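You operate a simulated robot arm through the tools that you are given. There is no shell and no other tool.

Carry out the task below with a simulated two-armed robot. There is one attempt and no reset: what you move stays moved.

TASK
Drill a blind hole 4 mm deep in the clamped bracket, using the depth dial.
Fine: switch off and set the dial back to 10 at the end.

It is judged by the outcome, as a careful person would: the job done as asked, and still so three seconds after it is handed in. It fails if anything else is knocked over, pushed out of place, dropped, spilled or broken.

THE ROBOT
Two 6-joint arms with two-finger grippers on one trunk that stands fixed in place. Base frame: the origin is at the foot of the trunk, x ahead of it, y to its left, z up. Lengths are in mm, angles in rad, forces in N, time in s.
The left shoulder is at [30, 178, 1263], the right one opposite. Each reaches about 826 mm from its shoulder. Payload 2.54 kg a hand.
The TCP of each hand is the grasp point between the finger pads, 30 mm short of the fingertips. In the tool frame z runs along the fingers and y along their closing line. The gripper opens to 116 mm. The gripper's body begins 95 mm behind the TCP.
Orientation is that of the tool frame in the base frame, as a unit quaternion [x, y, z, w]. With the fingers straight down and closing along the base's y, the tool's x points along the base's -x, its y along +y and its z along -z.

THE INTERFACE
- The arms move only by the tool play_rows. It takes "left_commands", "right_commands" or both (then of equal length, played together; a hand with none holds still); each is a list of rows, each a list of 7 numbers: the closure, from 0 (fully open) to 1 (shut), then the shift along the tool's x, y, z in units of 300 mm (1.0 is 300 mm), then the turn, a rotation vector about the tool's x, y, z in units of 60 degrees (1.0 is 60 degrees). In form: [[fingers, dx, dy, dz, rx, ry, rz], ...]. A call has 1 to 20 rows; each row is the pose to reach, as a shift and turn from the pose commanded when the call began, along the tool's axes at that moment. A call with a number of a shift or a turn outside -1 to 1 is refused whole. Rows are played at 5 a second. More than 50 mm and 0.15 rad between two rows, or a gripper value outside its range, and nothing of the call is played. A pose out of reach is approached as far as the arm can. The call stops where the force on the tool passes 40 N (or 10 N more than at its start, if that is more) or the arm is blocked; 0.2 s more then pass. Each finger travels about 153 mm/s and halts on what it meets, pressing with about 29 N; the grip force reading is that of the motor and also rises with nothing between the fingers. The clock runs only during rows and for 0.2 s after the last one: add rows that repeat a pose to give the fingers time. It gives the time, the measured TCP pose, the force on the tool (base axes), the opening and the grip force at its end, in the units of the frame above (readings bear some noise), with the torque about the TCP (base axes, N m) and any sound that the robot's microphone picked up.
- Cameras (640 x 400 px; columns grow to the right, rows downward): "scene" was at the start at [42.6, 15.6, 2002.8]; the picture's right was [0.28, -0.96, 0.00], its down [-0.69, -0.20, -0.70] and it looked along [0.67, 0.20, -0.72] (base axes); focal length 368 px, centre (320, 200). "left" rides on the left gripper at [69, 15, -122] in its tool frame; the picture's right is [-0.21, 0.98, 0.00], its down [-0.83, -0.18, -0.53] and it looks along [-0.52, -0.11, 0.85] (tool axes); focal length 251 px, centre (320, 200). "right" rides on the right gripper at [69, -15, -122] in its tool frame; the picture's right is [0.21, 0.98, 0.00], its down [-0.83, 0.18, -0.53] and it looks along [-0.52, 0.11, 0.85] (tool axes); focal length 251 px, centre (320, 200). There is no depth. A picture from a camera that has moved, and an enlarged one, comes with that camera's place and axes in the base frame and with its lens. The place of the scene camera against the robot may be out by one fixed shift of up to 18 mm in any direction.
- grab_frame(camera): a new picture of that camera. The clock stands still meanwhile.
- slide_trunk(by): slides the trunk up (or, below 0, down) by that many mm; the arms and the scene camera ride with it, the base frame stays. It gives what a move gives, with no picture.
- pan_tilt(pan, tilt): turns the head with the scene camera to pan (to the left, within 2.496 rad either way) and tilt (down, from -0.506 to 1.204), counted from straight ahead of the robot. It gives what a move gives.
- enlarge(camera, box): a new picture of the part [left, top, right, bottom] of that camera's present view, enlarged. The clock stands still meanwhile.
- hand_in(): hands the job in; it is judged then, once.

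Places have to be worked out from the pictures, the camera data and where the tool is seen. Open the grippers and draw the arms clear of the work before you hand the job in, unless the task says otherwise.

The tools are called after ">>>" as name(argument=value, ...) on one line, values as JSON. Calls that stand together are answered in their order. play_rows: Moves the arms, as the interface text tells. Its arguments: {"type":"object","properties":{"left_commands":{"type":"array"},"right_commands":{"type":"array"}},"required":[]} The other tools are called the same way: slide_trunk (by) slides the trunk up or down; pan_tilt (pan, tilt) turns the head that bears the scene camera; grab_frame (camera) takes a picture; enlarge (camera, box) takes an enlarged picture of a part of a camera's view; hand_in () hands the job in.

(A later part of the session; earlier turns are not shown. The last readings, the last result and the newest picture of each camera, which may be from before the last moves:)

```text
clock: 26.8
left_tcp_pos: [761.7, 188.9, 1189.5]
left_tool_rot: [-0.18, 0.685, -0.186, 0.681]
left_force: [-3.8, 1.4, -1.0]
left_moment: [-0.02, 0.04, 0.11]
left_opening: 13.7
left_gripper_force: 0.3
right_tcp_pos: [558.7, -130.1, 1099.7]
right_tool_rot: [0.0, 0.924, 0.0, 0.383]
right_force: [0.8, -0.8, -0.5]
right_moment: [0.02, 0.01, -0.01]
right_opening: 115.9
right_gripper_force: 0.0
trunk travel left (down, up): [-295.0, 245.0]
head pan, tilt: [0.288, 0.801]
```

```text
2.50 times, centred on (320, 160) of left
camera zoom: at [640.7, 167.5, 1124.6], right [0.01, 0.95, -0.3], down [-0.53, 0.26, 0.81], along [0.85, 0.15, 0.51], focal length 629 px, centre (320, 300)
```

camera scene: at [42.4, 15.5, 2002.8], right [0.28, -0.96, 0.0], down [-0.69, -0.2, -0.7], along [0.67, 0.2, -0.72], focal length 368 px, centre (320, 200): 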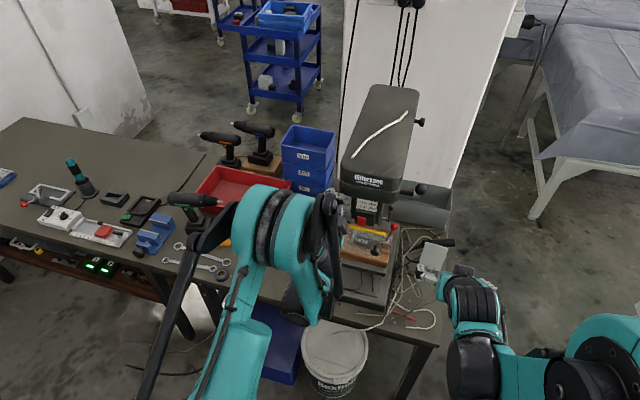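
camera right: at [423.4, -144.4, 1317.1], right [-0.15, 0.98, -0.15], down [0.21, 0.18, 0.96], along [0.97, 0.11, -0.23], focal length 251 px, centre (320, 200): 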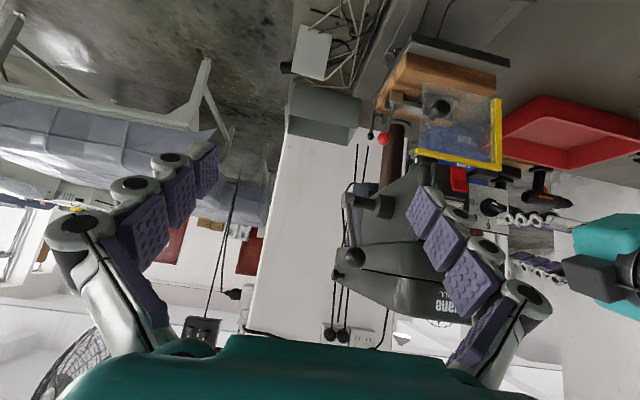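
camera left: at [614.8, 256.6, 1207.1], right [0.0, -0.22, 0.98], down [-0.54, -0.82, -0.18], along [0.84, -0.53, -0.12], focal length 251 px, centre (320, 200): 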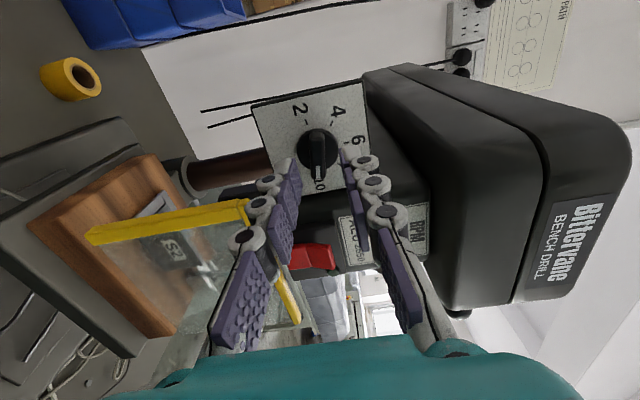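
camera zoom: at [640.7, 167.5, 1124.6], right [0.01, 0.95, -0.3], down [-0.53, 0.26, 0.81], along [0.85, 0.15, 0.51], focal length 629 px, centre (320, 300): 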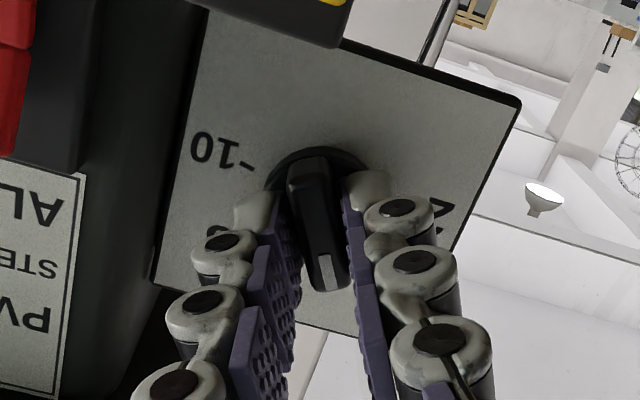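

120° done. I turn the last 15°, and then close on the bar to align it with the hand.

>>> play_rows(left_commands=[[0.89, 0, 0, 0, 0, 0, -0.083], [0.89, 0, 0, 0, 0, 0, -0.167], [0.89, 0, 0, 0, 0, 0, -0.25], [1.0, 0, 0, 0, 0, 0, -0.25], [1.0, 0, 0, 0, 0, 0, -0.25]])

>>> grab_frame(camera="left")

>>> enlarge(camera="scene", box=[310, 130, 390, 190])

```text
clock: 28.0
left_tcp_pos: [763.1, 189.8, 1189.6]
left_tool_rot: [-0.268, 0.656, -0.273, 0.651]
left_force: [-10.4, 4.2, -13.2]
left_moment: [0.02, 0.04, 0.38]
left_opening: 10.4
left_gripper_force: 37.6
right_tcp_pos: [560.6, -128.8, 1099.0]
right_tool_rot: [0.001, 0.924, -0.002, 0.382]
right_force: [-0.5, -0.2, -0.1]
right_moment: [0.0, 0.03, 0.0]
right_opening: 116.0
right_gripper_force: 0.1
trunk travel left (down, up): [-295.0, 245.0]
head pan, tilt: [0.288, 0.801]
```

```text
taken
camera left: at [640.8, 151.8, 1132.1], right [0.01, 0.84, -0.54], down [-0.53, 0.46, 0.71], along [0.85, 0.28, 0.45], focal length 251 px, centre (320, 200)
```

left: 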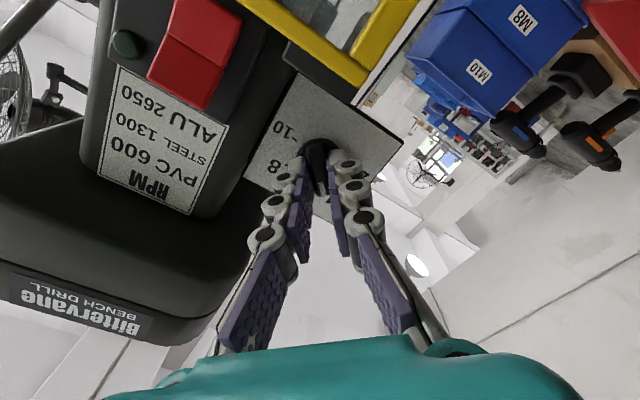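

```text
6.67 times, centred on (350, 160) of scene
camera zoom: at [42.3, 16.9, 1822.7], right [0.28, -0.96, 0.0], down [-0.69, -0.2, -0.7], along [0.67, 0.2, -0.72], focal length 2456 px, centre (120, 467)
```

zoom: 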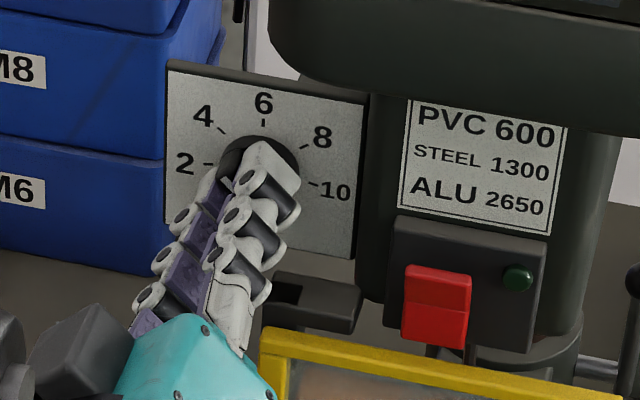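

The bar is gripped at 135° of turn. I open slightly and draw straight back 50 mm to view where the dial points.

>>> play_rows(left_commands=[[0.8, 0, 0, 0, 0, 0, 0], [0.77, 0, 0, 0, 0, 0, 0], [0.77, 0, 0, -0.05, 0, 0, 0], [0.77, 0, 0, -0.1, 0, 0, 0], [0.77, 0, 0, -0.167, 0, 0, 0]])

>>> grab_frame(camera="left")

>>> enlarge(camera="left", box=[240, 90, 400, 210])

```text
clock: 29.2
left_tcp_pos: [712.1, 188.6, 1190.9]
left_tool_rot: [-0.268, 0.656, -0.273, 0.65]
left_force: [-1.1, 0.5, 0.0]
left_moment: [0.01, 0.02, -0.04]
left_opening: 26.9
left_gripper_force: 0.1
right_tcp_pos: [560.0, -129.3, 1099.2]
right_tool_rot: [0.0, 0.924, 0.0, 0.382]
right_force: [-0.2, 0.3, 0.2]
right_moment: [0.0, 0.0, -0.02]
right_opening: 116.1
right_gripper_force: 0.0
trunk travel left (down, up): [-295.0, 245.0]
head pan, tilt: [0.288, 0.801]
```

```text
taken
camera left: at [590.6, 151.1, 1132.6], right [0.01, 0.84, -0.54], down [-0.53, 0.46, 0.71], along [0.85, 0.28, 0.45], focal length 251 px, centre (320, 200)
```

left: 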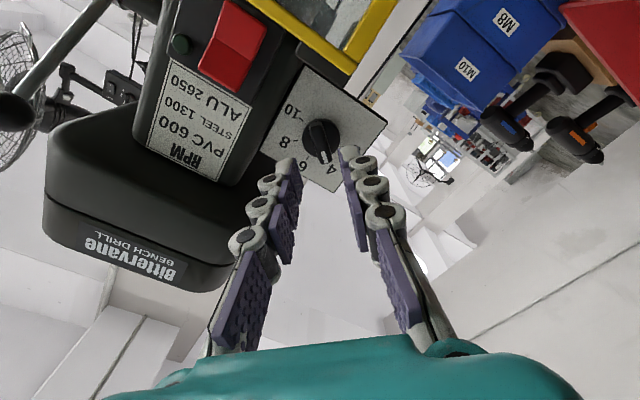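

```text
3.33 times, centred on (320, 150) of left
camera zoom: at [590.6, 151.1, 1132.6], right [0.01, 0.84, -0.54], down [-0.53, 0.46, 0.71], along [0.85, 0.28, 0.45], focal length 838 px, centre (320, 367)
```

zoom: 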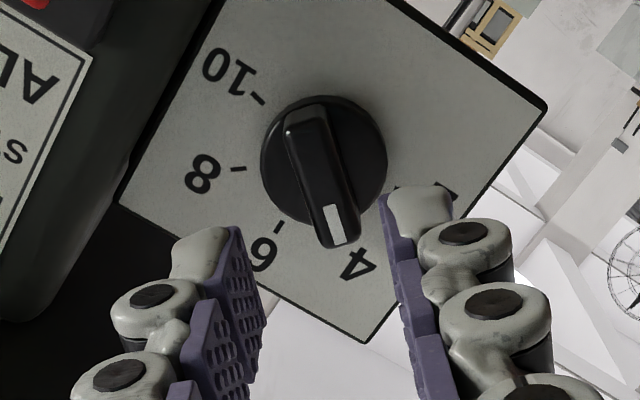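

The white mark points to 4. I double-check with the scene camera, enlarged.

>>> enlarge(camera="scene", box=[320, 130, 380, 175])

>>> enlarge(camera="left", box=[285, 100, 365, 170])

```text
8.89 times, centred on (350, 152) of scene
camera zoom: at [41.8, 15.5, 1822.9], right [0.28, -0.96, 0.0], down [-0.69, -0.2, -0.7], along [0.67, 0.2, -0.72], focal length 3274 px, centre (53, 622)
```

zoom: 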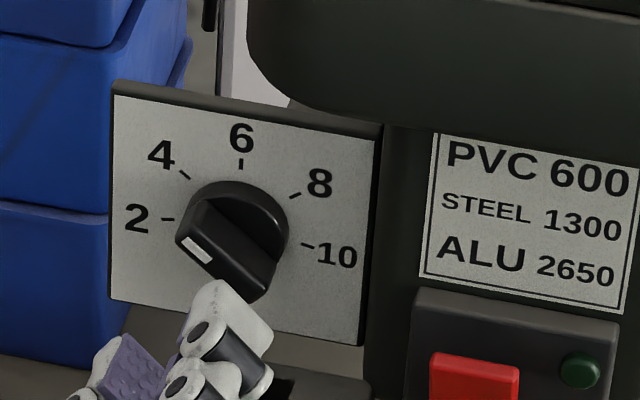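

```text
5.71 times, centred on (325, 135) of left
camera zoom: at [590.6, 151.1, 1132.6], right [0.01, 0.84, -0.54], down [-0.53, 0.46, 0.71], along [0.85, 0.28, 0.45], focal length 1437 px, centre (291, 571)
```

zoom: 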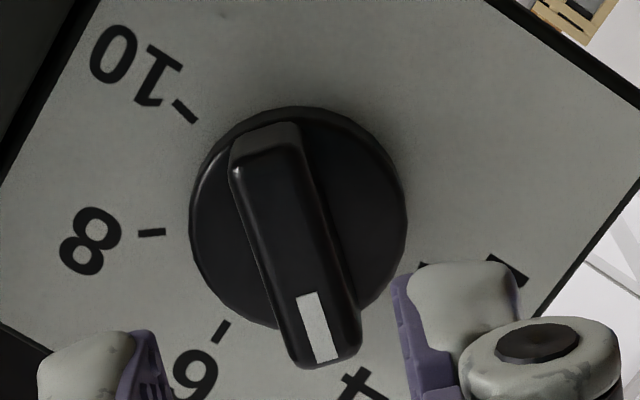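

Fitting the tick marks gives 50° per step with 4 at 140° and the pointer at ~139°, i.e. 4.0 mm. Next I bring the left hand, fingers closed, un-rolled and pitched 25° down, in front of the rocker's upper half at about (765, 106, 1176).

>>> play_rows(left_commands=[[0.77, 0, 0, -0.04, 0, 0, 0], [0.85, 0.0194, -0.0294, -0.05, -0.0204, 0.0494, 0.0922], [0.9, 0.0388, -0.0588, -0.054, -0.0409, 0.0987, 0.1845], [1.0, 0.0581, -0.0881, -0.054, -0.0613, 0.1481, 0.2768], [1.0, 0.0775, -0.1175, -0.054, -0.0818, 0.1975, 0.369], [1.0, 0.0969, -0.1469, -0.054, -0.1022, 0.2469, 0.4612], [1.0, 0.1163, -0.1763, -0.054, -0.1227, 0.2962, 0.5535], [1.0, 0.1356, -0.2056, -0.054, -0.1431, 0.3456, 0.6457], [1.0, 0.155, -0.235, -0.054, -0.1636, 0.395, 0.738], [1.0, 0.155, -0.235, -0.054, -0.1636, 0.395, 0.738]])

>>> grab_frame(camera="left")

>>> enlarge(camera="scene", box=[310, 120, 430, 210])

```text
clock: 31.4
left_tcp_pos: [696.5, 107.0, 1206.2]
left_tool_rot: [0.005, 0.845, -0.002, 0.534]
left_force: [0.4, 0.0, 0.1]
left_moment: [0.03, -0.02, 0.0]
left_opening: 0.0
left_gripper_force: 28.7
left hand out of reach, approached as far as the arm can: row 2
right_tcp_pos: [559.8, -129.7, 1098.2]
right_tool_rot: [0.0, 0.924, -0.001, 0.383]
right_force: [-0.3, 0.1, 0.1]
right_moment: [-0.01, 0.0, 0.01]
right_opening: 115.9
right_gripper_force: 0.1
trunk travel left (down, up): [-295.0, 245.0]
head pan, tilt: [0.288, 0.801]
```

```text
taken
camera left: at [556.7, 122.0, 1198.1], right [0.1, 0.98, 0.2], down [-0.13, -0.18, 0.97], along [0.99, -0.12, 0.11], focal length 251 px, centre (320, 200)
```

left: 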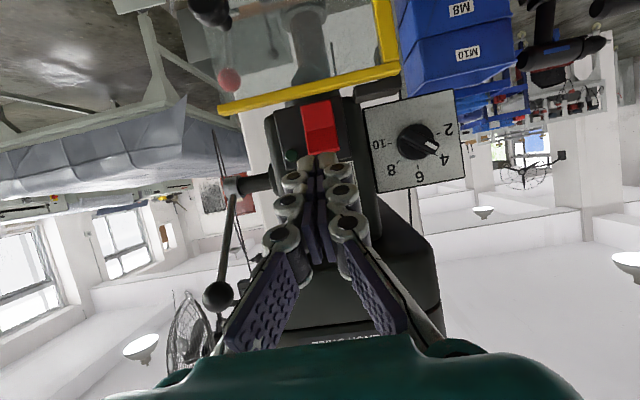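

```text
4.44 times, centred on (370, 165) of scene
camera zoom: at [42.7, 16.0, 1822.8], right [0.28, -0.96, 0.0], down [-0.69, -0.2, -0.7], along [0.67, 0.2, -0.72], focal length 1637 px, centre (98, 356)
```

zoom: 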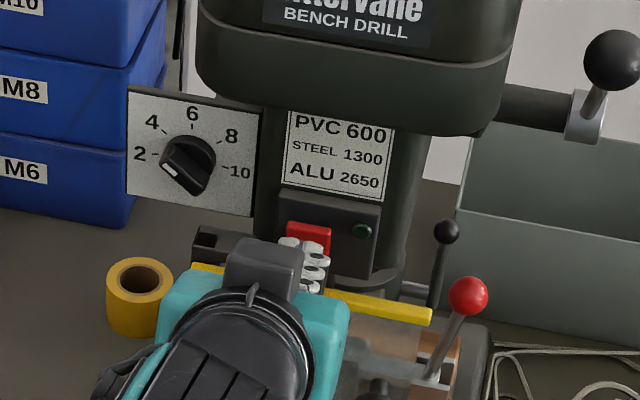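

The hand is posed in front of the switch; I zoom in to check the alignment on the rocker's upper half (lower in this upside-down picture).

>>> enlarge(camera="left", box=[250, 80, 390, 200])

```text
3.33 times, centred on (320, 140) of left
camera zoom: at [556.7, 122.0, 1198.1], right [0.1, 0.98, 0.2], down [-0.13, -0.18, 0.97], along [0.99, -0.12, 0.11], focal length 838 px, centre (320, 400)
```

zoom: 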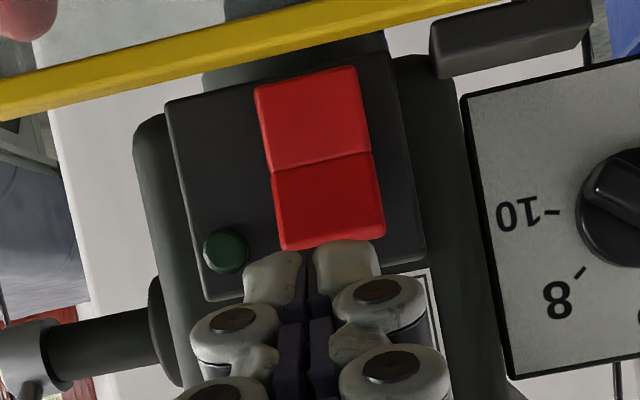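

The rocker is centred at y≈108, spanning z 1144–1184 with crease at 1164. I move the closed fingertips to just in front of its upper half and push forward in small steps.

>>> play_rows(left_commands=[[1.0, 0.0167, 0.0017, 0.0549, 0, 0, 0], [1.0, 0.0333, 0.0033, 0.1097, 0, 0, 0], [1.0, 0.0276, 0.0033, 0.1217, 0, 0, 0], [1.0, 0.0233, 0.0033, 0.1307, 0, 0, 0], [1.0, 0.019, 0.0033, 0.1398, 0, 0, 0], [1.0, 0.0162, 0.0033, 0.1458, 0, 0, 0]])

>>> enlarge(camera="left", box=[250, 60, 390, 200])

>>> enlarge(camera="scene", box=[340, 130, 430, 200])

```text
clock: 32.8
left_tcp_pos: [733.1, 107.4, 1183.8]
left_tool_rot: [0.004, 0.845, -0.001, 0.535]
left_force: [0.1, -0.6, 0.2]
left_moment: [-0.02, -0.02, -0.02]
left_opening: 0.0
left_gripper_force: 28.5
right_tcp_pos: [559.7, -129.8, 1098.2]
right_tool_rot: [0.001, 0.924, 0.0, 0.383]
right_force: [-0.6, -0.1, 0.4]
right_moment: [0.02, 0.01, 0.0]
right_opening: 116.2
right_gripper_force: 0.2
trunk travel left (down, up): [-295.0, 245.0]
head pan, tilt: [0.288, 0.801]
```

```text
2.86 times, centred on (320, 130) of left
camera zoom: at [595.0, 122.6, 1174.6], right [0.1, 0.98, 0.2], down [-0.13, -0.18, 0.97], along [0.99, -0.12, 0.11], focal length 718 px, centre (320, 400)
```

zoom: 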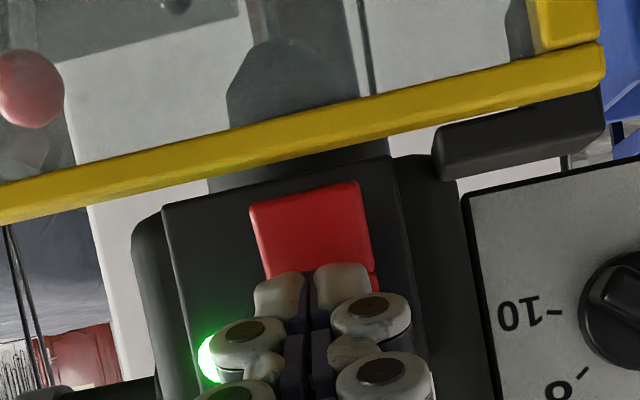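

```text
5.71 times, centred on (385, 165) of scene
camera zoom: at [43.1, 15.6, 1822.8], right [0.28, -0.96, 0.0], down [-0.69, -0.2, -0.69], along [0.67, 0.2, -0.72], focal length 2105 px, centre (-51, 400)
```

zoom: 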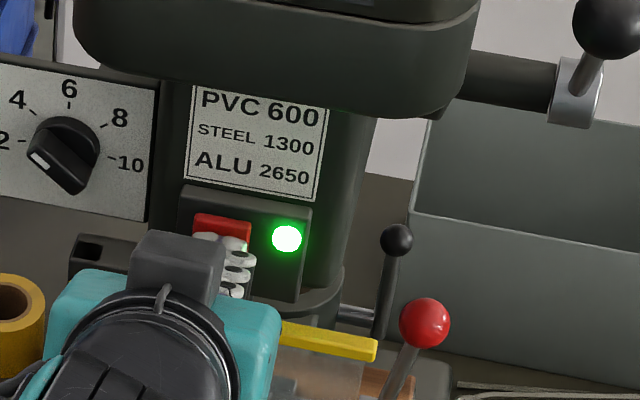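

The green lamp came on: the drill is switched on. I draw the left hand back and to the left, clear of the press.

>>> play_rows(left_commands=[[1.0, 0.0085, 0, -0.0697, 0, 0, 0], [1.0, 0.017, 0, -0.139, 0, 0, 0], [1.0, 0.0255, 0, -0.209, 0, 0, 0], [0.8, 0.055, 0.111, -0.262, 0, 0.0825, 0], [0.6, 0.084, 0.222, -0.316, 0, 0.165, 0], [0.4, 0.113, 0.333, -0.37, 0, 0.2475, 0], [0.4, 0.142, 0.443, -0.423, 0, 0.33, 0]])

>>> grab_frame(camera="left")

>>> enlarge(camera="scene", box=[320, 120, 440, 230])

>>> grab_frame(camera="right")

```text
clock: 34.4
left_tcp_pos: [601.3, 242.2, 1199.4]
left_tool_rot: [0.005, 0.924, -0.002, 0.382]
left_force: [0.1, 0.5, 0.3]
left_moment: [0.0, 0.0, 0.0]
left_opening: 69.5
left_gripper_force: 0.0
right_tcp_pos: [559.8, -129.0, 1099.0]
right_tool_rot: [0.0, 0.923, -0.001, 0.384]
right_force: [0.8, 1.2, 0.1]
right_moment: [0.0, 0.03, -0.02]
right_opening: 116.0
right_gripper_force: 0.2
trunk travel left (down, up): [-295.0, 245.0]
head pan, tilt: [0.288, 0.801]
```

```text
taken
camera left: at [466.9, 257.5, 1238.4], right [0.16, 0.97, 0.15], down [0.21, -0.18, 0.96], along [0.96, -0.12, -0.23], focal length 251 px, centre (320, 200)
```

left: 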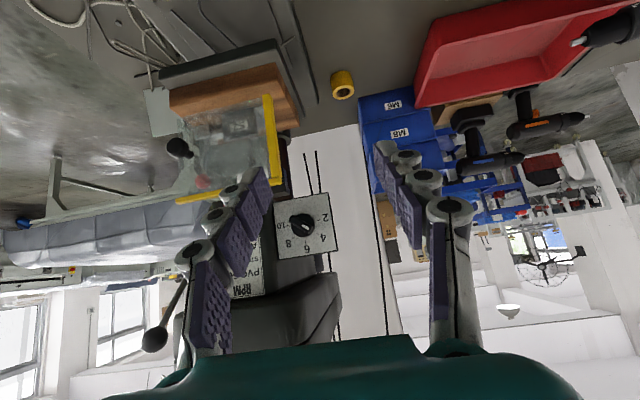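

```text
3.64 times, centred on (380, 175) of scene
camera zoom: at [42.1, 16.7, 1822.8], right [0.28, -0.96, 0.0], down [-0.69, -0.2, -0.7], along [0.67, 0.2, -0.72], focal length 1340 px, centre (102, 291)
```

zoom: 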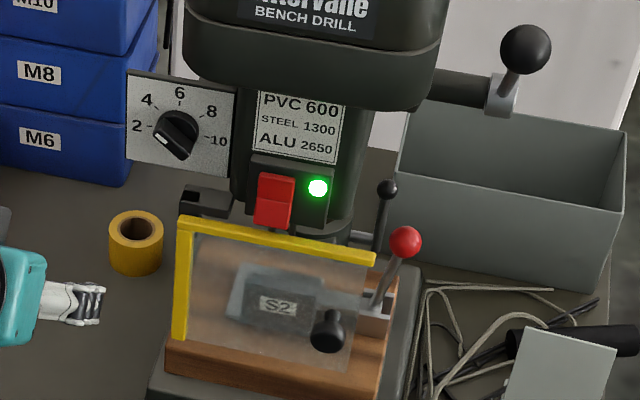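

```text
taken
camera right: at [423.2, -143.7, 1137.3], right [-0.15, 0.98, -0.15], down [0.21, 0.18, 0.96], along [0.97, 0.11, -0.23], focal length 251 px, centre (320, 200)
```

right: 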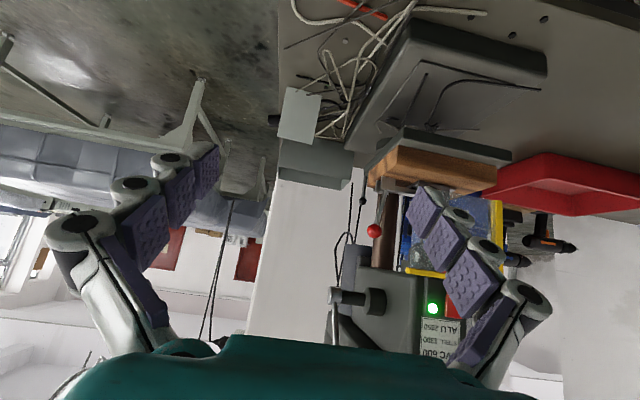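

The lamp is lit and the dial reads 4. I zoom with the right camera below the head to see chuck, bit and the lever hub.

>>> enlarge(camera="right", box=[310, 170, 510, 330])

>>> enlarge(camera="left", box=[140, 70, 320, 220])

```text
2.50 times, centred on (410, 250) of right
camera zoom: at [423.2, -143.7, 1137.3], right [-0.15, 0.98, -0.15], down [0.21, 0.18, 0.96], along [0.97, 0.11, -0.23], focal length 629 px, centre (95, 75)
```

zoom: 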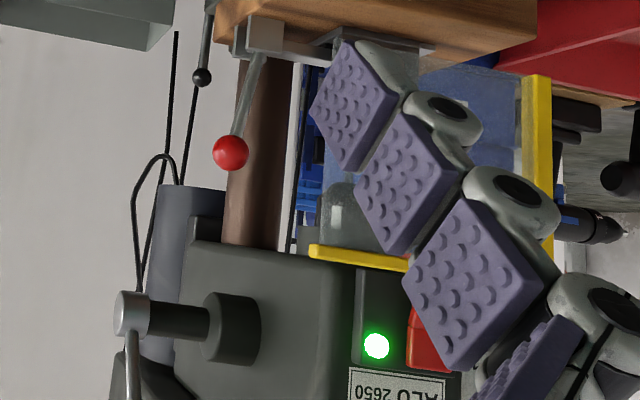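

```text
2.67 times, centred on (230, 145) of left
camera zoom: at [466.9, 257.5, 1238.4], right [0.16, 0.97, 0.15], down [0.21, -0.18, 0.96], along [0.96, -0.12, -0.23], focal length 670 px, centre (560, 347)
```

zoom: 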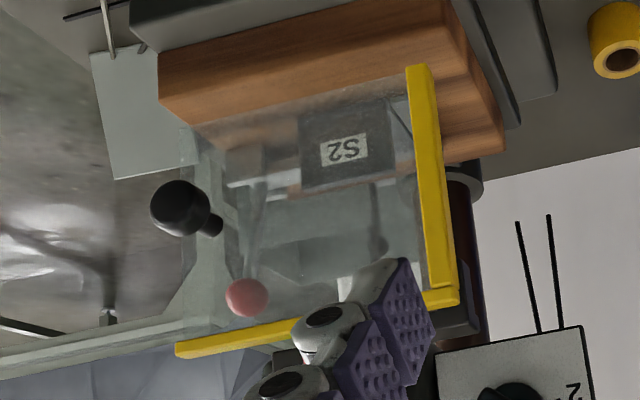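

I see the chuck and bit behind the guard, the lever hub at ~(895, -39, 1194) and its ball at ~(799, -36, 1306), so the lever radius is ~145 mm. I raise the trunk 70 mm to suit the right arm.

>>> slide_trunk(by=70)

>>> play_rows(right_commands=[[0.3, -0.0933, 0.0443, 0.001, 0, -0.107, 0], [0.57, -0.1866, 0.0886, 0.002, 0, -0.214, 0], [0.57, -0.2799, 0.1329, 0.003, 0, -0.321, 0], [0.57, -0.3731, 0.1771, 0.004, 0, -0.429, 0], [0.57, -0.4664, 0.2214, 0.005, 0, -0.536, 0], [0.57, -0.5597, 0.2657, 0.006, 0, -0.643, 0], [0.57, -0.653, 0.31, 0.007, 0, -0.75, 0]])

>>> grab_frame(camera="right")

>>> grab_frame(camera="scene")

```text
clock: 35.5
left_tcp_pos: [601.6, 240.5, 1269.0]
left_tool_rot: [0.005, 0.924, -0.001, 0.382]
left_force: [0.0, 0.5, 0.1]
left_moment: [0.01, -0.01, -0.04]
left_opening: 69.3
left_gripper_force: 0.1
right_tcp_pos: [561.0, -129.4, 1169.4]
right_tool_rot: [0.0, 0.924, 0.0, 0.382]
right_force: [-0.6, 0.2, 0.0]
right_moment: [0.03, -0.01, -0.02]
right_opening: 116.0
right_gripper_force: 0.0
trunk travel left (down, up): [-365.0, 175.0]
head pan, tilt: [0.288, 0.801]
```

```text
clock: 37.1
left_tcp_pos: [602.1, 241.6, 1269.2]
left_tool_rot: [0.005, 0.924, -0.002, 0.381]
left_force: [0.5, 0.2, -0.9]
left_moment: [0.01, 0.0, -0.06]
left_opening: 69.7
left_gripper_force: 0.0
right_tcp_pos: [701.6, -34.7, 1304.8]
right_tool_rot: [0.0, 0.707, 0.0, 0.708]
right_force: [-0.2, -0.6, 0.1]
right_moment: [0.03, 0.01, 0.01]
right_opening: 49.9
right_gripper_force: 0.1
trunk travel left (down, up): [-365.0, 175.0]
head pan, tilt: [0.288, 0.801]
```

```text
taken
camera right: at [578.7, -49.7, 1236.4], right [0.0, 0.98, -0.21], down [-0.53, 0.18, 0.83], along [0.85, 0.12, 0.52], focal length 251 px, centre (320, 200)
```

right: 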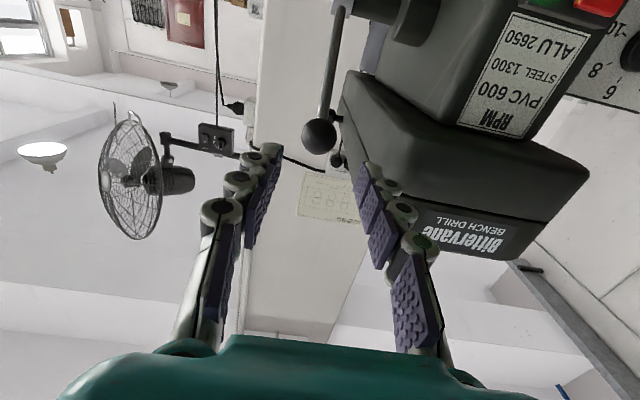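

```text
taken
camera scene: at [44.1, 16.4, 1892.8], right [0.28, -0.96, 0.0], down [-0.69, -0.2, -0.69], along [0.67, 0.2, -0.72], focal length 368 px, centre (320, 200)
```

scene: 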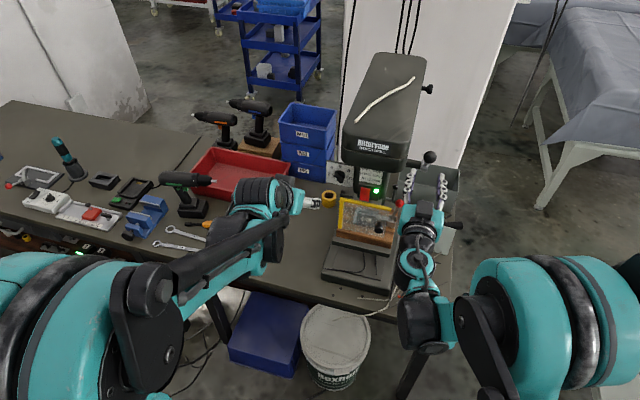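

The hand is lined up with the ball (seen at ~(799, -34, 1304)). I zoom in to check clearance between the left finger and the belt cover's side.

>>> enlarge(camera="right", box=[220, 50, 460, 280])

>>> enlarge(camera="scene", box=[370, 110, 470, 220])

```text
1.74 times, centred on (340, 165) of right
camera zoom: at [578.7, -49.7, 1236.4], right [0.0, 0.98, -0.21], down [-0.53, 0.18, 0.83], along [0.85, 0.12, 0.52], focal length 437 px, centre (285, 261)
```

zoom: 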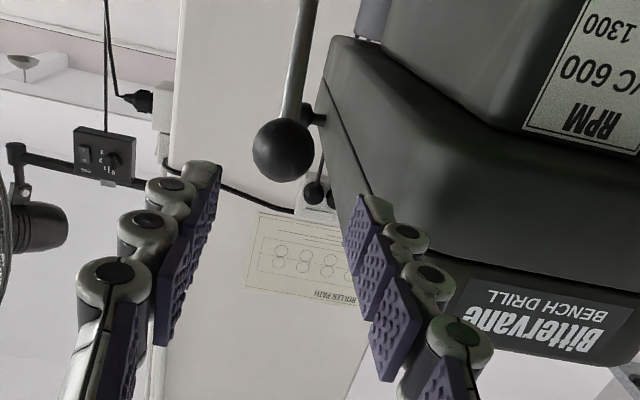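

```text
3.64 times, centred on (420, 165) of scene
camera zoom: at [44.1, 16.4, 1892.8], right [0.28, -0.96, 0.0], down [-0.69, -0.2, -0.69], along [0.67, 0.2, -0.72], focal length 1340 px, centre (-44, 327)
```

zoom: 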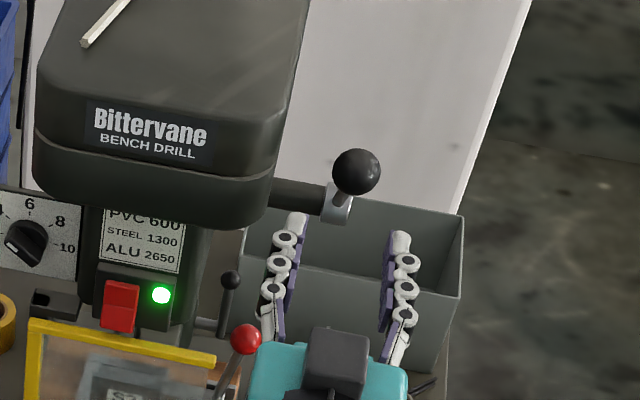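

Clearance to the cover is ~15 mm and the ball is centred between the fingers. I advance 55 mm and re-check.

>>> play_rows(right_commands=[[0.57, 0, 0, 0.06, 0, 0, 0], [0.57, 0, 0, 0.12, 0, 0, 0], [0.57, 0, 0, 0.183, 0, 0, 0], [0.57, 0, 0, 0.183, 0, 0, 0]])

>>> enlarge(camera="right", box=[220, 50, 460, 280])

>>> enlarge(camera="scene", box=[370, 110, 470, 220])

```text
clock: 38.1
left_tcp_pos: [602.1, 241.2, 1269.8]
left_tool_rot: [0.005, 0.924, -0.001, 0.382]
left_force: [0.4, -0.9, 0.4]
left_moment: [0.01, 0.0, -0.03]
left_opening: 69.7
left_gripper_force: 0.0
right_tcp_pos: [755.5, -35.7, 1305.7]
right_tool_rot: [0.001, 0.707, -0.002, 0.707]
right_force: [0.6, 0.1, -0.1]
right_moment: [-0.01, -0.03, 0.0]
right_opening: 50.0
right_gripper_force: 0.1
trunk travel left (down, up): [-365.0, 175.0]
head pan, tilt: [0.288, 0.801]
```

```text
1.74 times, centred on (340, 165) of right
camera zoom: at [632.3, -51.0, 1237.3], right [0.0, 0.98, -0.21], down [-0.53, 0.18, 0.83], along [0.85, 0.11, 0.52], focal length 437 px, centre (285, 261)
```

zoom: 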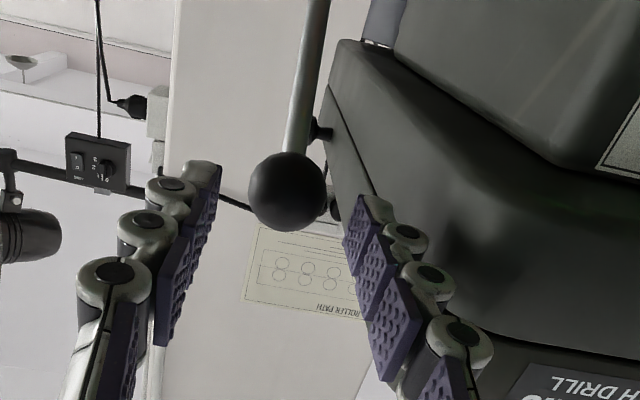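

```text
3.64 times, centred on (420, 165) of scene
camera zoom: at [42.3, 15.8, 1892.8], right [0.28, -0.96, 0.0], down [-0.69, -0.2, -0.7], along [0.67, 0.2, -0.72], focal length 1340 px, centre (-44, 327)
```

zoom: 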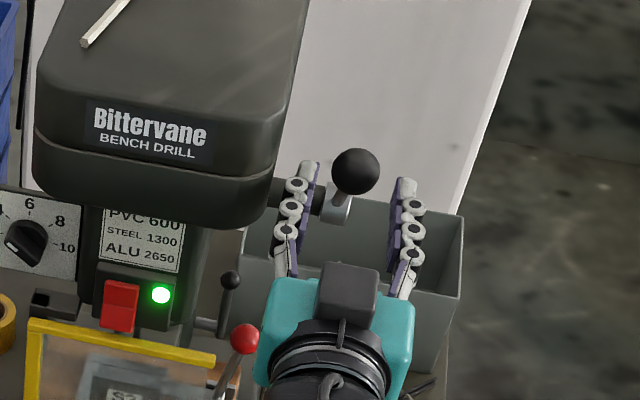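

Ball now confirmed at (799, -36, 1306), ~32 mm across. I advance 34 mm more so the pads straddle it, then close.

>>> play_rows(right_commands=[[0.57, 0, 0, 0.04, 0, 0, 0], [0.57, 0, 0, 0.08, 0, 0, 0], [0.57, 0, 0, 0.113, 0, 0, 0], [0.65, 0, 0, 0.113, 0, 0, 0], [0.75, 0, 0, 0.113, 0, 0, 0], [0.8, 0, 0, 0.113, 0, 0, 0]])

>>> enlarge(camera="right", box=[220, 50, 460, 280])

>>> enlarge(camera="scene", box=[370, 110, 470, 220])

```text
clock: 39.5
left_tcp_pos: [601.9, 240.8, 1271.2]
left_tool_rot: [0.005, 0.924, -0.001, 0.382]
left_force: [-0.2, 0.9, -0.5]
left_moment: [0.01, 0.03, -0.01]
left_opening: 69.4
left_gripper_force: 0.0
right_tcp_pos: [789.8, -34.5, 1306.5]
right_tool_rot: [0.0, 0.707, 0.0, 0.707]
right_force: [1.5, 1.4, 0.1]
right_moment: [0.0, -0.1, 0.05]
right_opening: 29.8
right_gripper_force: 45.3
trunk travel left (down, up): [-365.0, 175.0]
head pan, tilt: [0.288, 0.801]
```

```text
1.74 times, centred on (340, 165) of right
camera zoom: at [666.0, -50.4, 1237.4], right [0.0, 0.98, -0.22], down [-0.53, 0.18, 0.83], along [0.85, 0.12, 0.52], focal length 437 px, centre (285, 261)
```

zoom: 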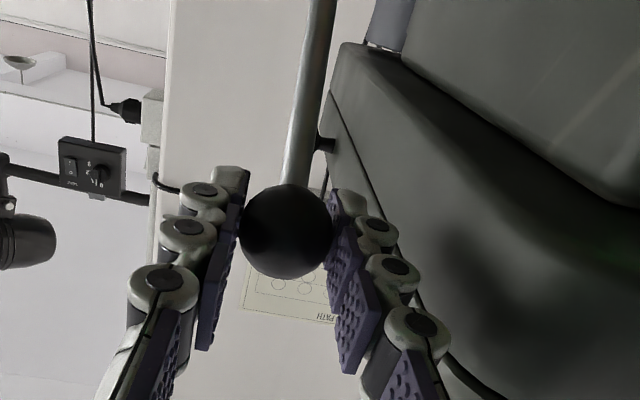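

```text
3.64 times, centred on (420, 165) of scene
camera zoom: at [43.0, 16.3, 1892.8], right [0.28, -0.96, 0.0], down [-0.69, -0.2, -0.69], along [0.67, 0.2, -0.72], focal length 1340 px, centre (-44, 327)
```

zoom: 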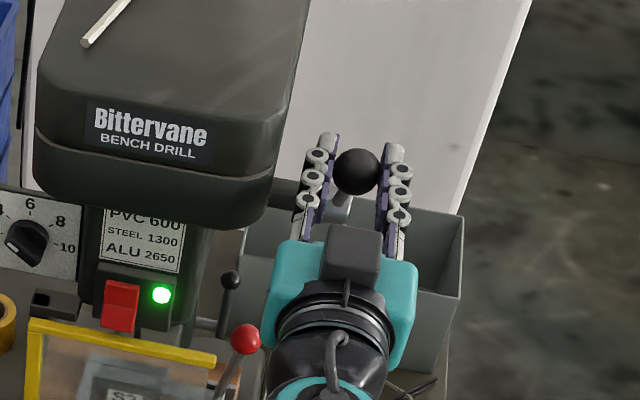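

The ball is held (opening 29.8 mm, low side forces). I pull the lever gently along its arc, first 10° (down and toward the robot), and read the forces.

>>> play_rows(right_commands=[[0.8, 0.0145, 0, -0.0152, 0, 0, 0], [0.8, 0.0297, 0, -0.0304, 0, 0, 0], [0.8, 0.0453, 0, -0.0454, 0, 0, 0], [0.8, 0.0613, 0, -0.06, 0, 0, 0], [0.8, 0.0613, 0, -0.06, 0, 0, 0]])

```text
clock: 40.7
left_tcp_pos: [603.2, 242.1, 1268.6]
left_tool_rot: [0.005, 0.924, -0.001, 0.382]
left_force: [1.0, -0.4, 0.7]
left_moment: [-0.01, -0.01, 0.0]
left_opening: 69.7
left_gripper_force: 0.2
right_tcp_pos: [772.1, -34.9, 1286.9]
right_tool_rot: [0.0, 0.708, -0.001, 0.707]
right_force: [8.0, 4.3, 4.7]
right_moment: [0.01, -1.08, 0.02]
right_opening: 29.7
right_gripper_force: 44.9
trunk travel left (down, up): [-365.0, 175.0]
head pan, tilt: [0.288, 0.801]
```

Light resistance only (~9 N tangential), no radial load, so the arc fits. I pull a further 20°.

>>> play_rows(right_commands=[[0.8, 0.017, 0, -0.0132, 0, 0, 0], [0.8, 0.0343, 0, -0.0257, 0, 0, 0], [0.8, 0.0523, 0, -0.0374, 0, 0, 0], [0.8, 0.0707, 0, -0.0483, 0, 0, 0], [0.8, 0.0897, 0, -0.0584, 0, 0, 0], [0.8, 0.109, 0, -0.0677, 0, 0, 0], [0.8, 0.1287, 0, -0.0761, 0, 0, 0], [0.8, 0.1487, 0, -0.0837, 0, 0, 0]])

>>> enlarge(camera="scene", box=[330, 110, 450, 230])

>>> enlarge(camera="left", box=[140, 60, 320, 220])

```text
clock: 42.5
left_tcp_pos: [602.1, 241.6, 1269.2]
left_tool_rot: [0.004, 0.924, -0.001, 0.382]
left_force: [-0.2, 0.3, 0.0]
left_moment: [-0.04, 0.05, 0.03]
left_opening: 69.9
left_gripper_force: 0.1
right_tcp_pos: [745.0, -35.9, 1243.3]
right_tool_rot: [0.0, 0.707, -0.002, 0.707]
right_force: [6.8, 5.4, 8.6]
right_moment: [0.0, -1.35, 0.03]
right_opening: 30.0
right_gripper_force: 44.9
trunk travel left (down, up): [-365.0, 175.0]
head pan, tilt: [0.288, 0.801]
```

```text
3.33 times, centred on (390, 170) of scene
camera zoom: at [42.6, 16.8, 1892.9], right [0.28, -0.96, 0.0], down [-0.69, -0.2, -0.69], along [0.67, 0.2, -0.72], focal length 1228 px, centre (87, 300)
```

zoom: 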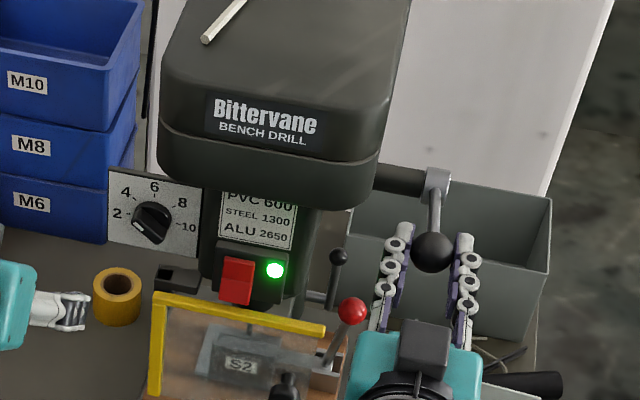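

```text
2.50 times, centred on (230, 140) of left
camera zoom: at [467.6, 257.3, 1308.2], right [0.16, 0.97, 0.15], down [0.21, -0.18, 0.96], along [0.97, -0.12, -0.23], focal length 629 px, centre (545, 350)
```

zoom: 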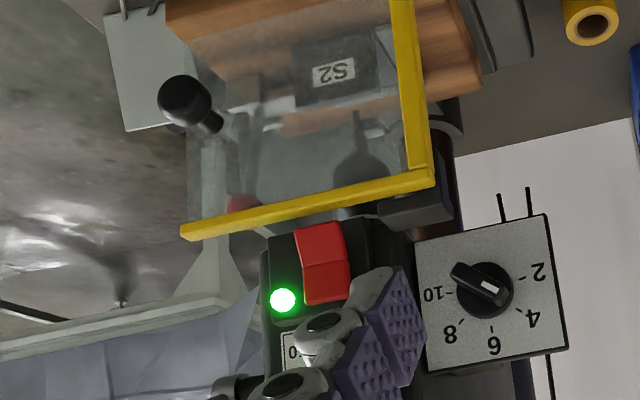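

The chuck is descending toward the S2 bracket, load still light (~11 N). I continue the arc by 20° with slower steps and a slight nose-down of the hand to stay in reach.

>>> play_rows(right_commands=[[0.8, 0.0203, 0, -0.0067, 0, 0.017, 0], [0.8, 0.041, 0, -0.0127, 0, 0.034, 0], [0.8, 0.062, 0, -0.0173, 0, 0.05, 0], [0.8, 0.083, 0, -0.0213, 0, 0.067, 0], [0.8, 0.1043, 0, -0.0243, 0, 0.084, 0], [0.8, 0.1257, 0, -0.0267, 0, 0.1, 0], [0.8, 0.147, 0, -0.0277, 0, 0.117, 0], [0.8, 0.1683, 0, -0.028, 0, 0.133, 0]])

>>> enlarge(camera="left", box=[140, 60, 320, 220])

```text
clock: 44.3
left_tcp_pos: [600.7, 242.1, 1270.0]
left_tool_rot: [0.004, 0.924, -0.001, 0.383]
left_force: [-0.5, 1.0, -0.1]
left_moment: [-0.03, 0.02, -0.02]
left_opening: 69.8
left_gripper_force: 0.0
right_tcp_pos: [734.8, -36.2, 1193.4]
right_tool_rot: [-0.001, 0.754, 0.0, 0.657]
right_force: [-1.9, 5.1, 10.0]
right_moment: [-0.08, -1.35, 0.07]
right_opening: 29.7
right_gripper_force: 44.8
trunk travel left (down, up): [-365.0, 175.0]
head pan, tilt: [0.288, 0.801]
```

```text
2.50 times, centred on (230, 140) of left
camera zoom: at [466.1, 257.3, 1308.8], right [0.16, 0.97, 0.15], down [0.2, -0.18, 0.96], along [0.97, -0.12, -0.23], focal length 629 px, centre (545, 350)
```

zoom: 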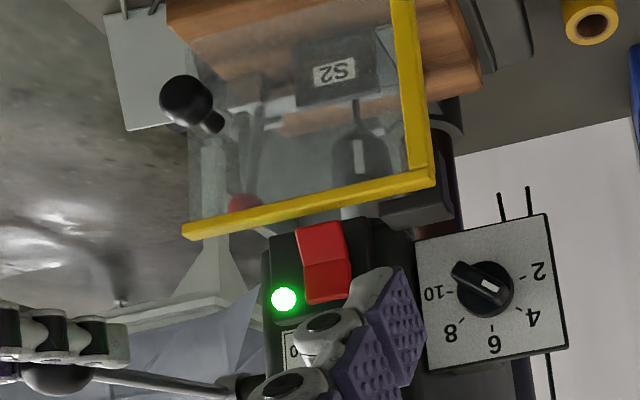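

The bit tip is now right at the bracket's top. I continue with finer steps (~1.25° each) for another 10°, watching force and sound.

>>> play_rows(right_commands=[[0.8, 0.0107, 0, 0.0017, 0, 0.01, 0], [0.8, 0.0214, 0, 0.0037, 0, 0.02, 0], [0.8, 0.0318, 0, 0.0059, 0, 0.03, 0], [0.8, 0.0422, 0, 0.0083, 0, 0.04, 0], [0.8, 0.0526, 0, 0.011, 0, 0.05, 0], [0.8, 0.063, 0, 0.0139, 0, 0.06, 0], [0.8, 0.0732, 0, 0.0169, 0, 0.07, 0], [0.8, 0.0833, 0, 0.0201, 0, 0.08, 0]])

>>> enlarge(camera="left", box=[140, 60, 320, 220])

```text
clock: 46.1
left_tcp_pos: [601.3, 241.8, 1270.2]
left_tool_rot: [0.005, 0.924, -0.001, 0.383]
left_force: [-0.6, -0.2, 0.4]
left_moment: [0.02, 0.04, 0.0]
left_opening: 69.7
left_gripper_force: 0.0
right_tcp_pos: [738.5, -35.0, 1167.8]
right_tool_rot: [0.0, 0.781, 0.0, 0.625]
right_force: [-6.2, 5.7, 9.3]
right_moment: [0.0, -1.32, 0.1]
right_opening: 30.0
right_gripper_force: 45.6
trunk travel left (down, up): [-365.0, 175.0]
head pan, tilt: [0.288, 0.801]
```

```text
2.50 times, centred on (230, 140) of left
camera zoom: at [465.6, 257.4, 1309.0], right [0.16, 0.97, 0.15], down [0.2, -0.18, 0.96], along [0.97, -0.12, -0.23], focal length 629 px, centre (545, 350)
```

zoom: 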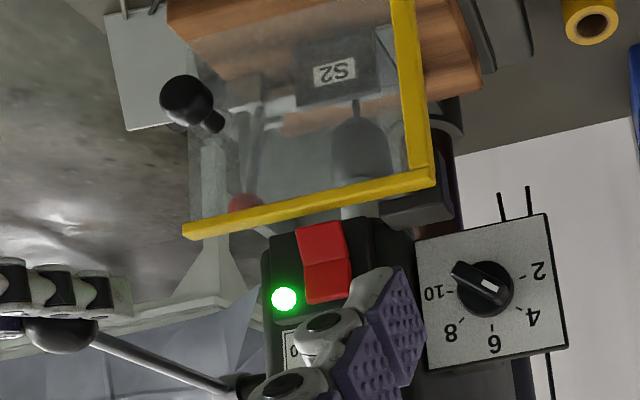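

No sound or stop yet. I zoom closer on the bit through the guard.

>>> enlarge(camera="left", box=[200, 70, 270, 150])

>>> enlarge(camera="scene", box=[335, 170, 425, 240])

>>> grab_frame(camera="right")

```text
5.00 times, centred on (235, 110) of left
camera zoom: at [465.6, 257.4, 1309.0], right [0.16, 0.97, 0.15], down [0.2, -0.18, 0.96], along [0.97, -0.12, -0.23], focal length 1257 px, centre (745, 650)
```

zoom: 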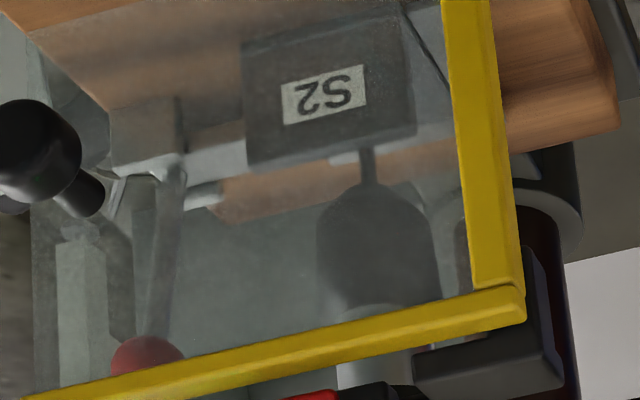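

```text
5.71 times, centred on (380, 205) of scene
camera zoom: at [39.6, 16.9, 1892.9], right [0.28, -0.96, 0.0], down [-0.69, -0.2, -0.7], along [0.67, 0.2, -0.72], focal length 2105 px, centre (-23, 171)
```

zoom: 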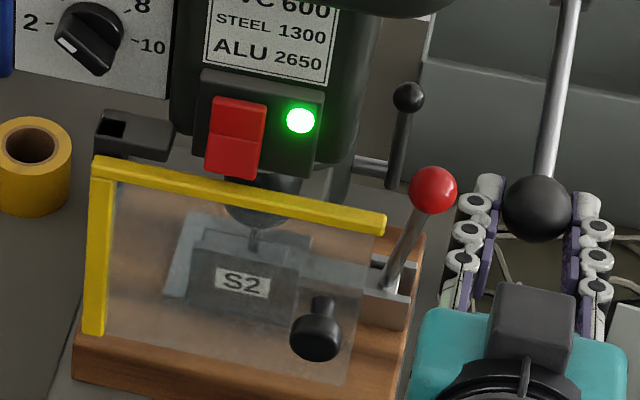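

```text
taken
camera right: at [602.6, -50.4, 1128.4], right [-0.05, 0.98, -0.21], down [-0.34, 0.18, 0.92], along [0.94, 0.12, 0.32], focal length 251 px, centre (320, 200)
```

right: 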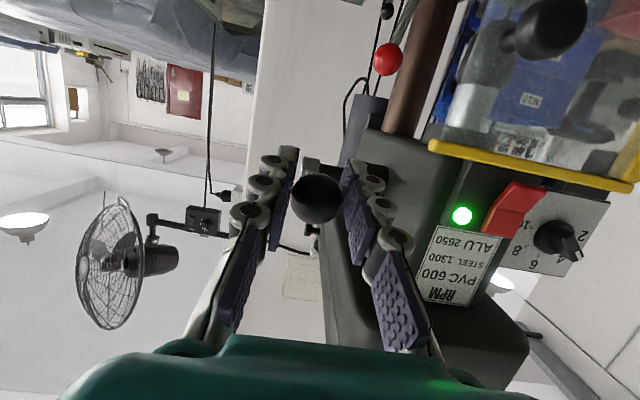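

The chuck is well down with the tip at the bracket. I keep feeding another 10° in fine steps, expecting the depth stop.

>>> play_rows(right_commands=[[0.8, 0.01, 0, 0.0043, 0, 0.008, 0], [0.8, 0.0196, 0, 0.0088, 0, 0.016, 0], [0.8, 0.0294, 0, 0.0137, 0, 0.025, 0], [0.8, 0.0389, 0, 0.0186, 0, 0.033, 0], [0.8, 0.0483, 0, 0.0238, 0, 0.042, 0], [0.8, 0.0573, 0, 0.0292, 0, 0.05, 0], [0.8, 0.0667, 0, 0.0347, 0, 0.058, 0], [0.8, 0.0756, 0, 0.0408, 0, 0.067, 0]])

>>> enlarge(camera="left", box=[200, 70, 270, 150])

```text
clock: 47.9
left_tcp_pos: [601.0, 241.4, 1269.6]
left_tool_rot: [0.005, 0.924, -0.002, 0.383]
left_force: [-0.1, -0.7, 0.3]
left_moment: [-0.01, -0.02, 0.01]
left_opening: 69.6
left_gripper_force: 0.0
right_tcp_pos: [745.9, -36.6, 1141.8]
right_tool_rot: [0.0, 0.803, 0.0, 0.596]
right_force: [-0.2, 1.2, 0.2]
right_moment: [0.02, -0.01, 0.0]
right_opening: 23.3
right_gripper_force: 0.1
trunk travel left (down, up): [-365.0, 175.0]
head pan, tilt: [0.288, 0.801]
```

```text
5.00 times, centred on (235, 110) of left
camera zoom: at [467.2, 256.9, 1308.4], right [0.16, 0.97, 0.15], down [0.21, -0.19, 0.96], along [0.97, -0.12, -0.23], focal length 1257 px, centre (745, 650)
```

zoom: 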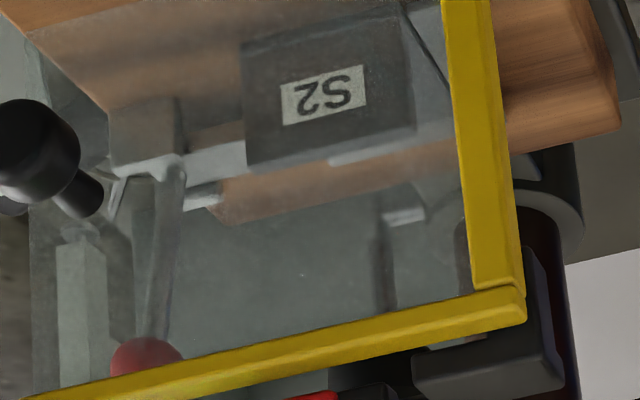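

The ball slipped out of the grip and the quill sprang back up. I check the lever and whether the bracket shows a hole.

>>> enlarge(camera="scene", box=[330, 110, 460, 240])

>>> grab_frame(camera="right")

>>> grab_frame(camera="left")

```text
3.08 times, centred on (395, 175) of scene
camera zoom: at [42.0, 16.3, 1892.8], right [0.28, -0.96, 0.0], down [-0.69, -0.2, -0.7], along [0.67, 0.2, -0.72], focal length 1133 px, centre (89, 277)
```

zoom: 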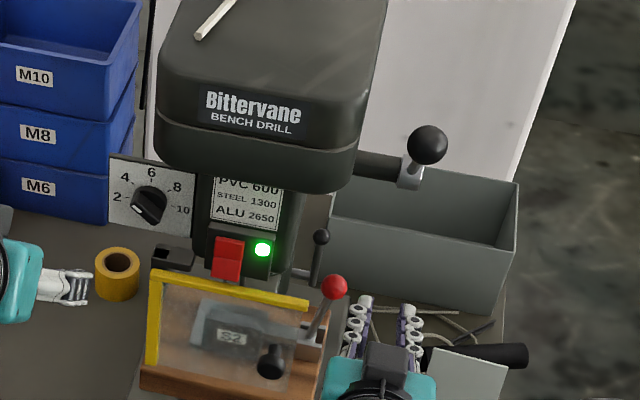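

```text
taken
camera right: at [608.2, -51.4, 1111.8], right [-0.06, 0.98, -0.21], down [-0.27, 0.18, 0.94], along [0.96, 0.11, 0.25], focal length 251 px, centre (320, 200)
```

right: 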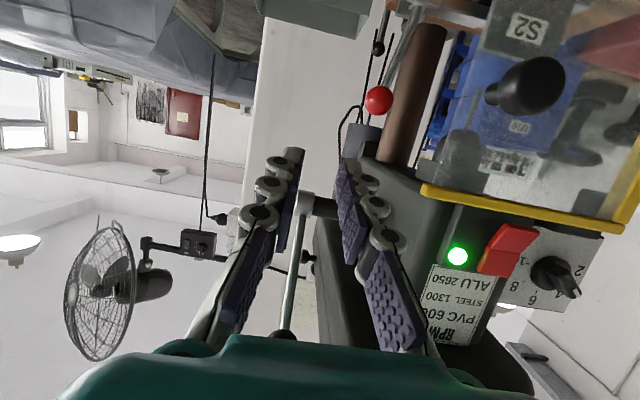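

```text
taken
camera left: at [467.2, 256.9, 1308.4], right [0.16, 0.97, 0.15], down [0.21, -0.19, 0.96], along [0.97, -0.12, -0.23], focal length 251 px, centre (320, 200)
```

left: 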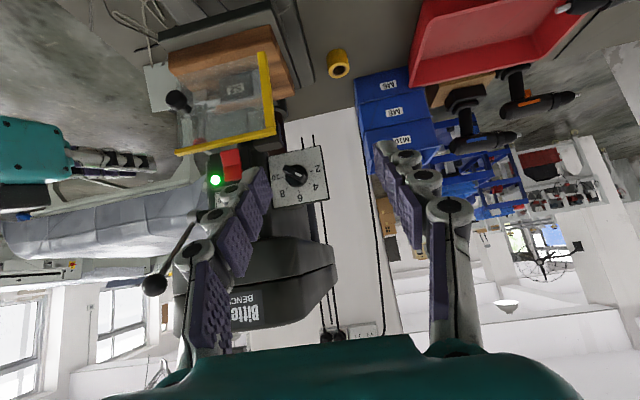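

The lever is back at its top position and the lamp is still on. I zoom on the bracket's top surface to see whether any hole was made.

>>> enlarge(camera="scene", box=[345, 190, 405, 235])

>>> enlarge(camera="left", box=[205, 70, 265, 120])

>>> enlarge(camera="right", box=[440, 0, 640, 180])

```text
8.89 times, centred on (375, 212) of scene
camera zoom: at [42.0, 16.3, 1892.8], right [0.28, -0.96, 0.0], down [-0.69, -0.2, -0.7], along [0.67, 0.2, -0.72], focal length 3274 px, centre (-169, 89)
```

zoom: 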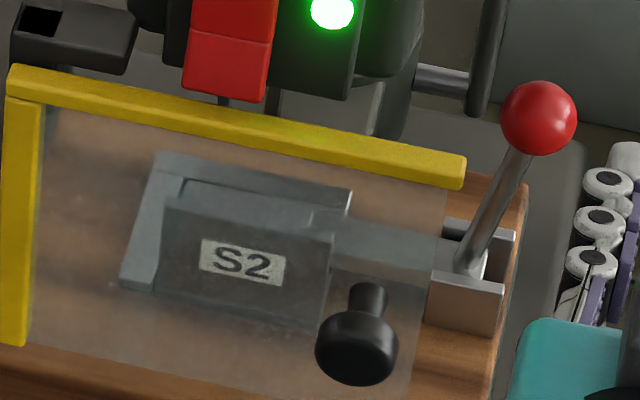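

```text
8.00 times, centred on (235, 95) of left
camera zoom: at [467.2, 256.9, 1308.4], right [0.16, 0.97, 0.15], down [0.21, -0.19, 0.96], along [0.97, -0.12, -0.23], focal length 2012 px, centre (1000, 1040)
```

zoom: 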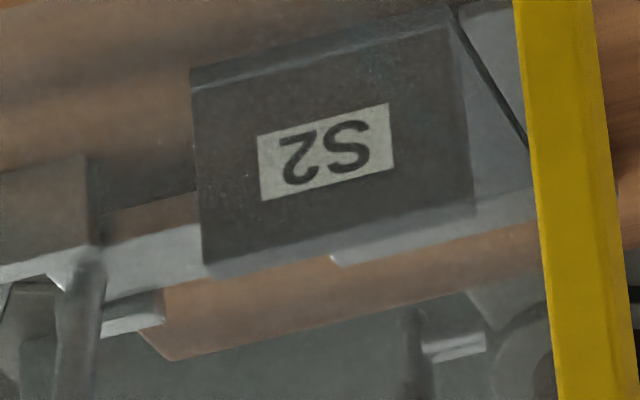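

```text
2.22 times, centred on (540, 90) of right
camera zoom: at [608.2, -51.4, 1111.8], right [-0.06, 0.98, -0.21], down [-0.27, 0.18, 0.94], along [0.96, 0.11, 0.25], focal length 559 px, centre (-169, 444)
```

zoom: 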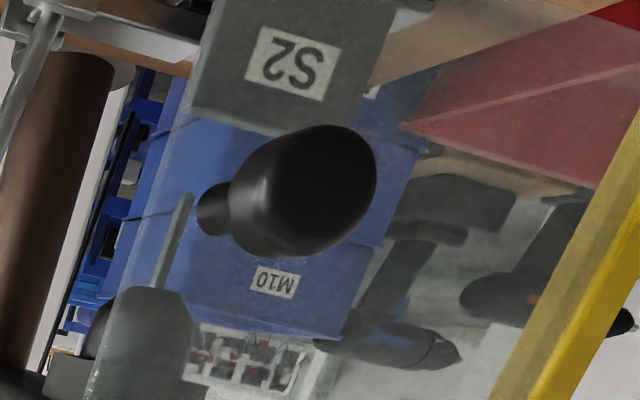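

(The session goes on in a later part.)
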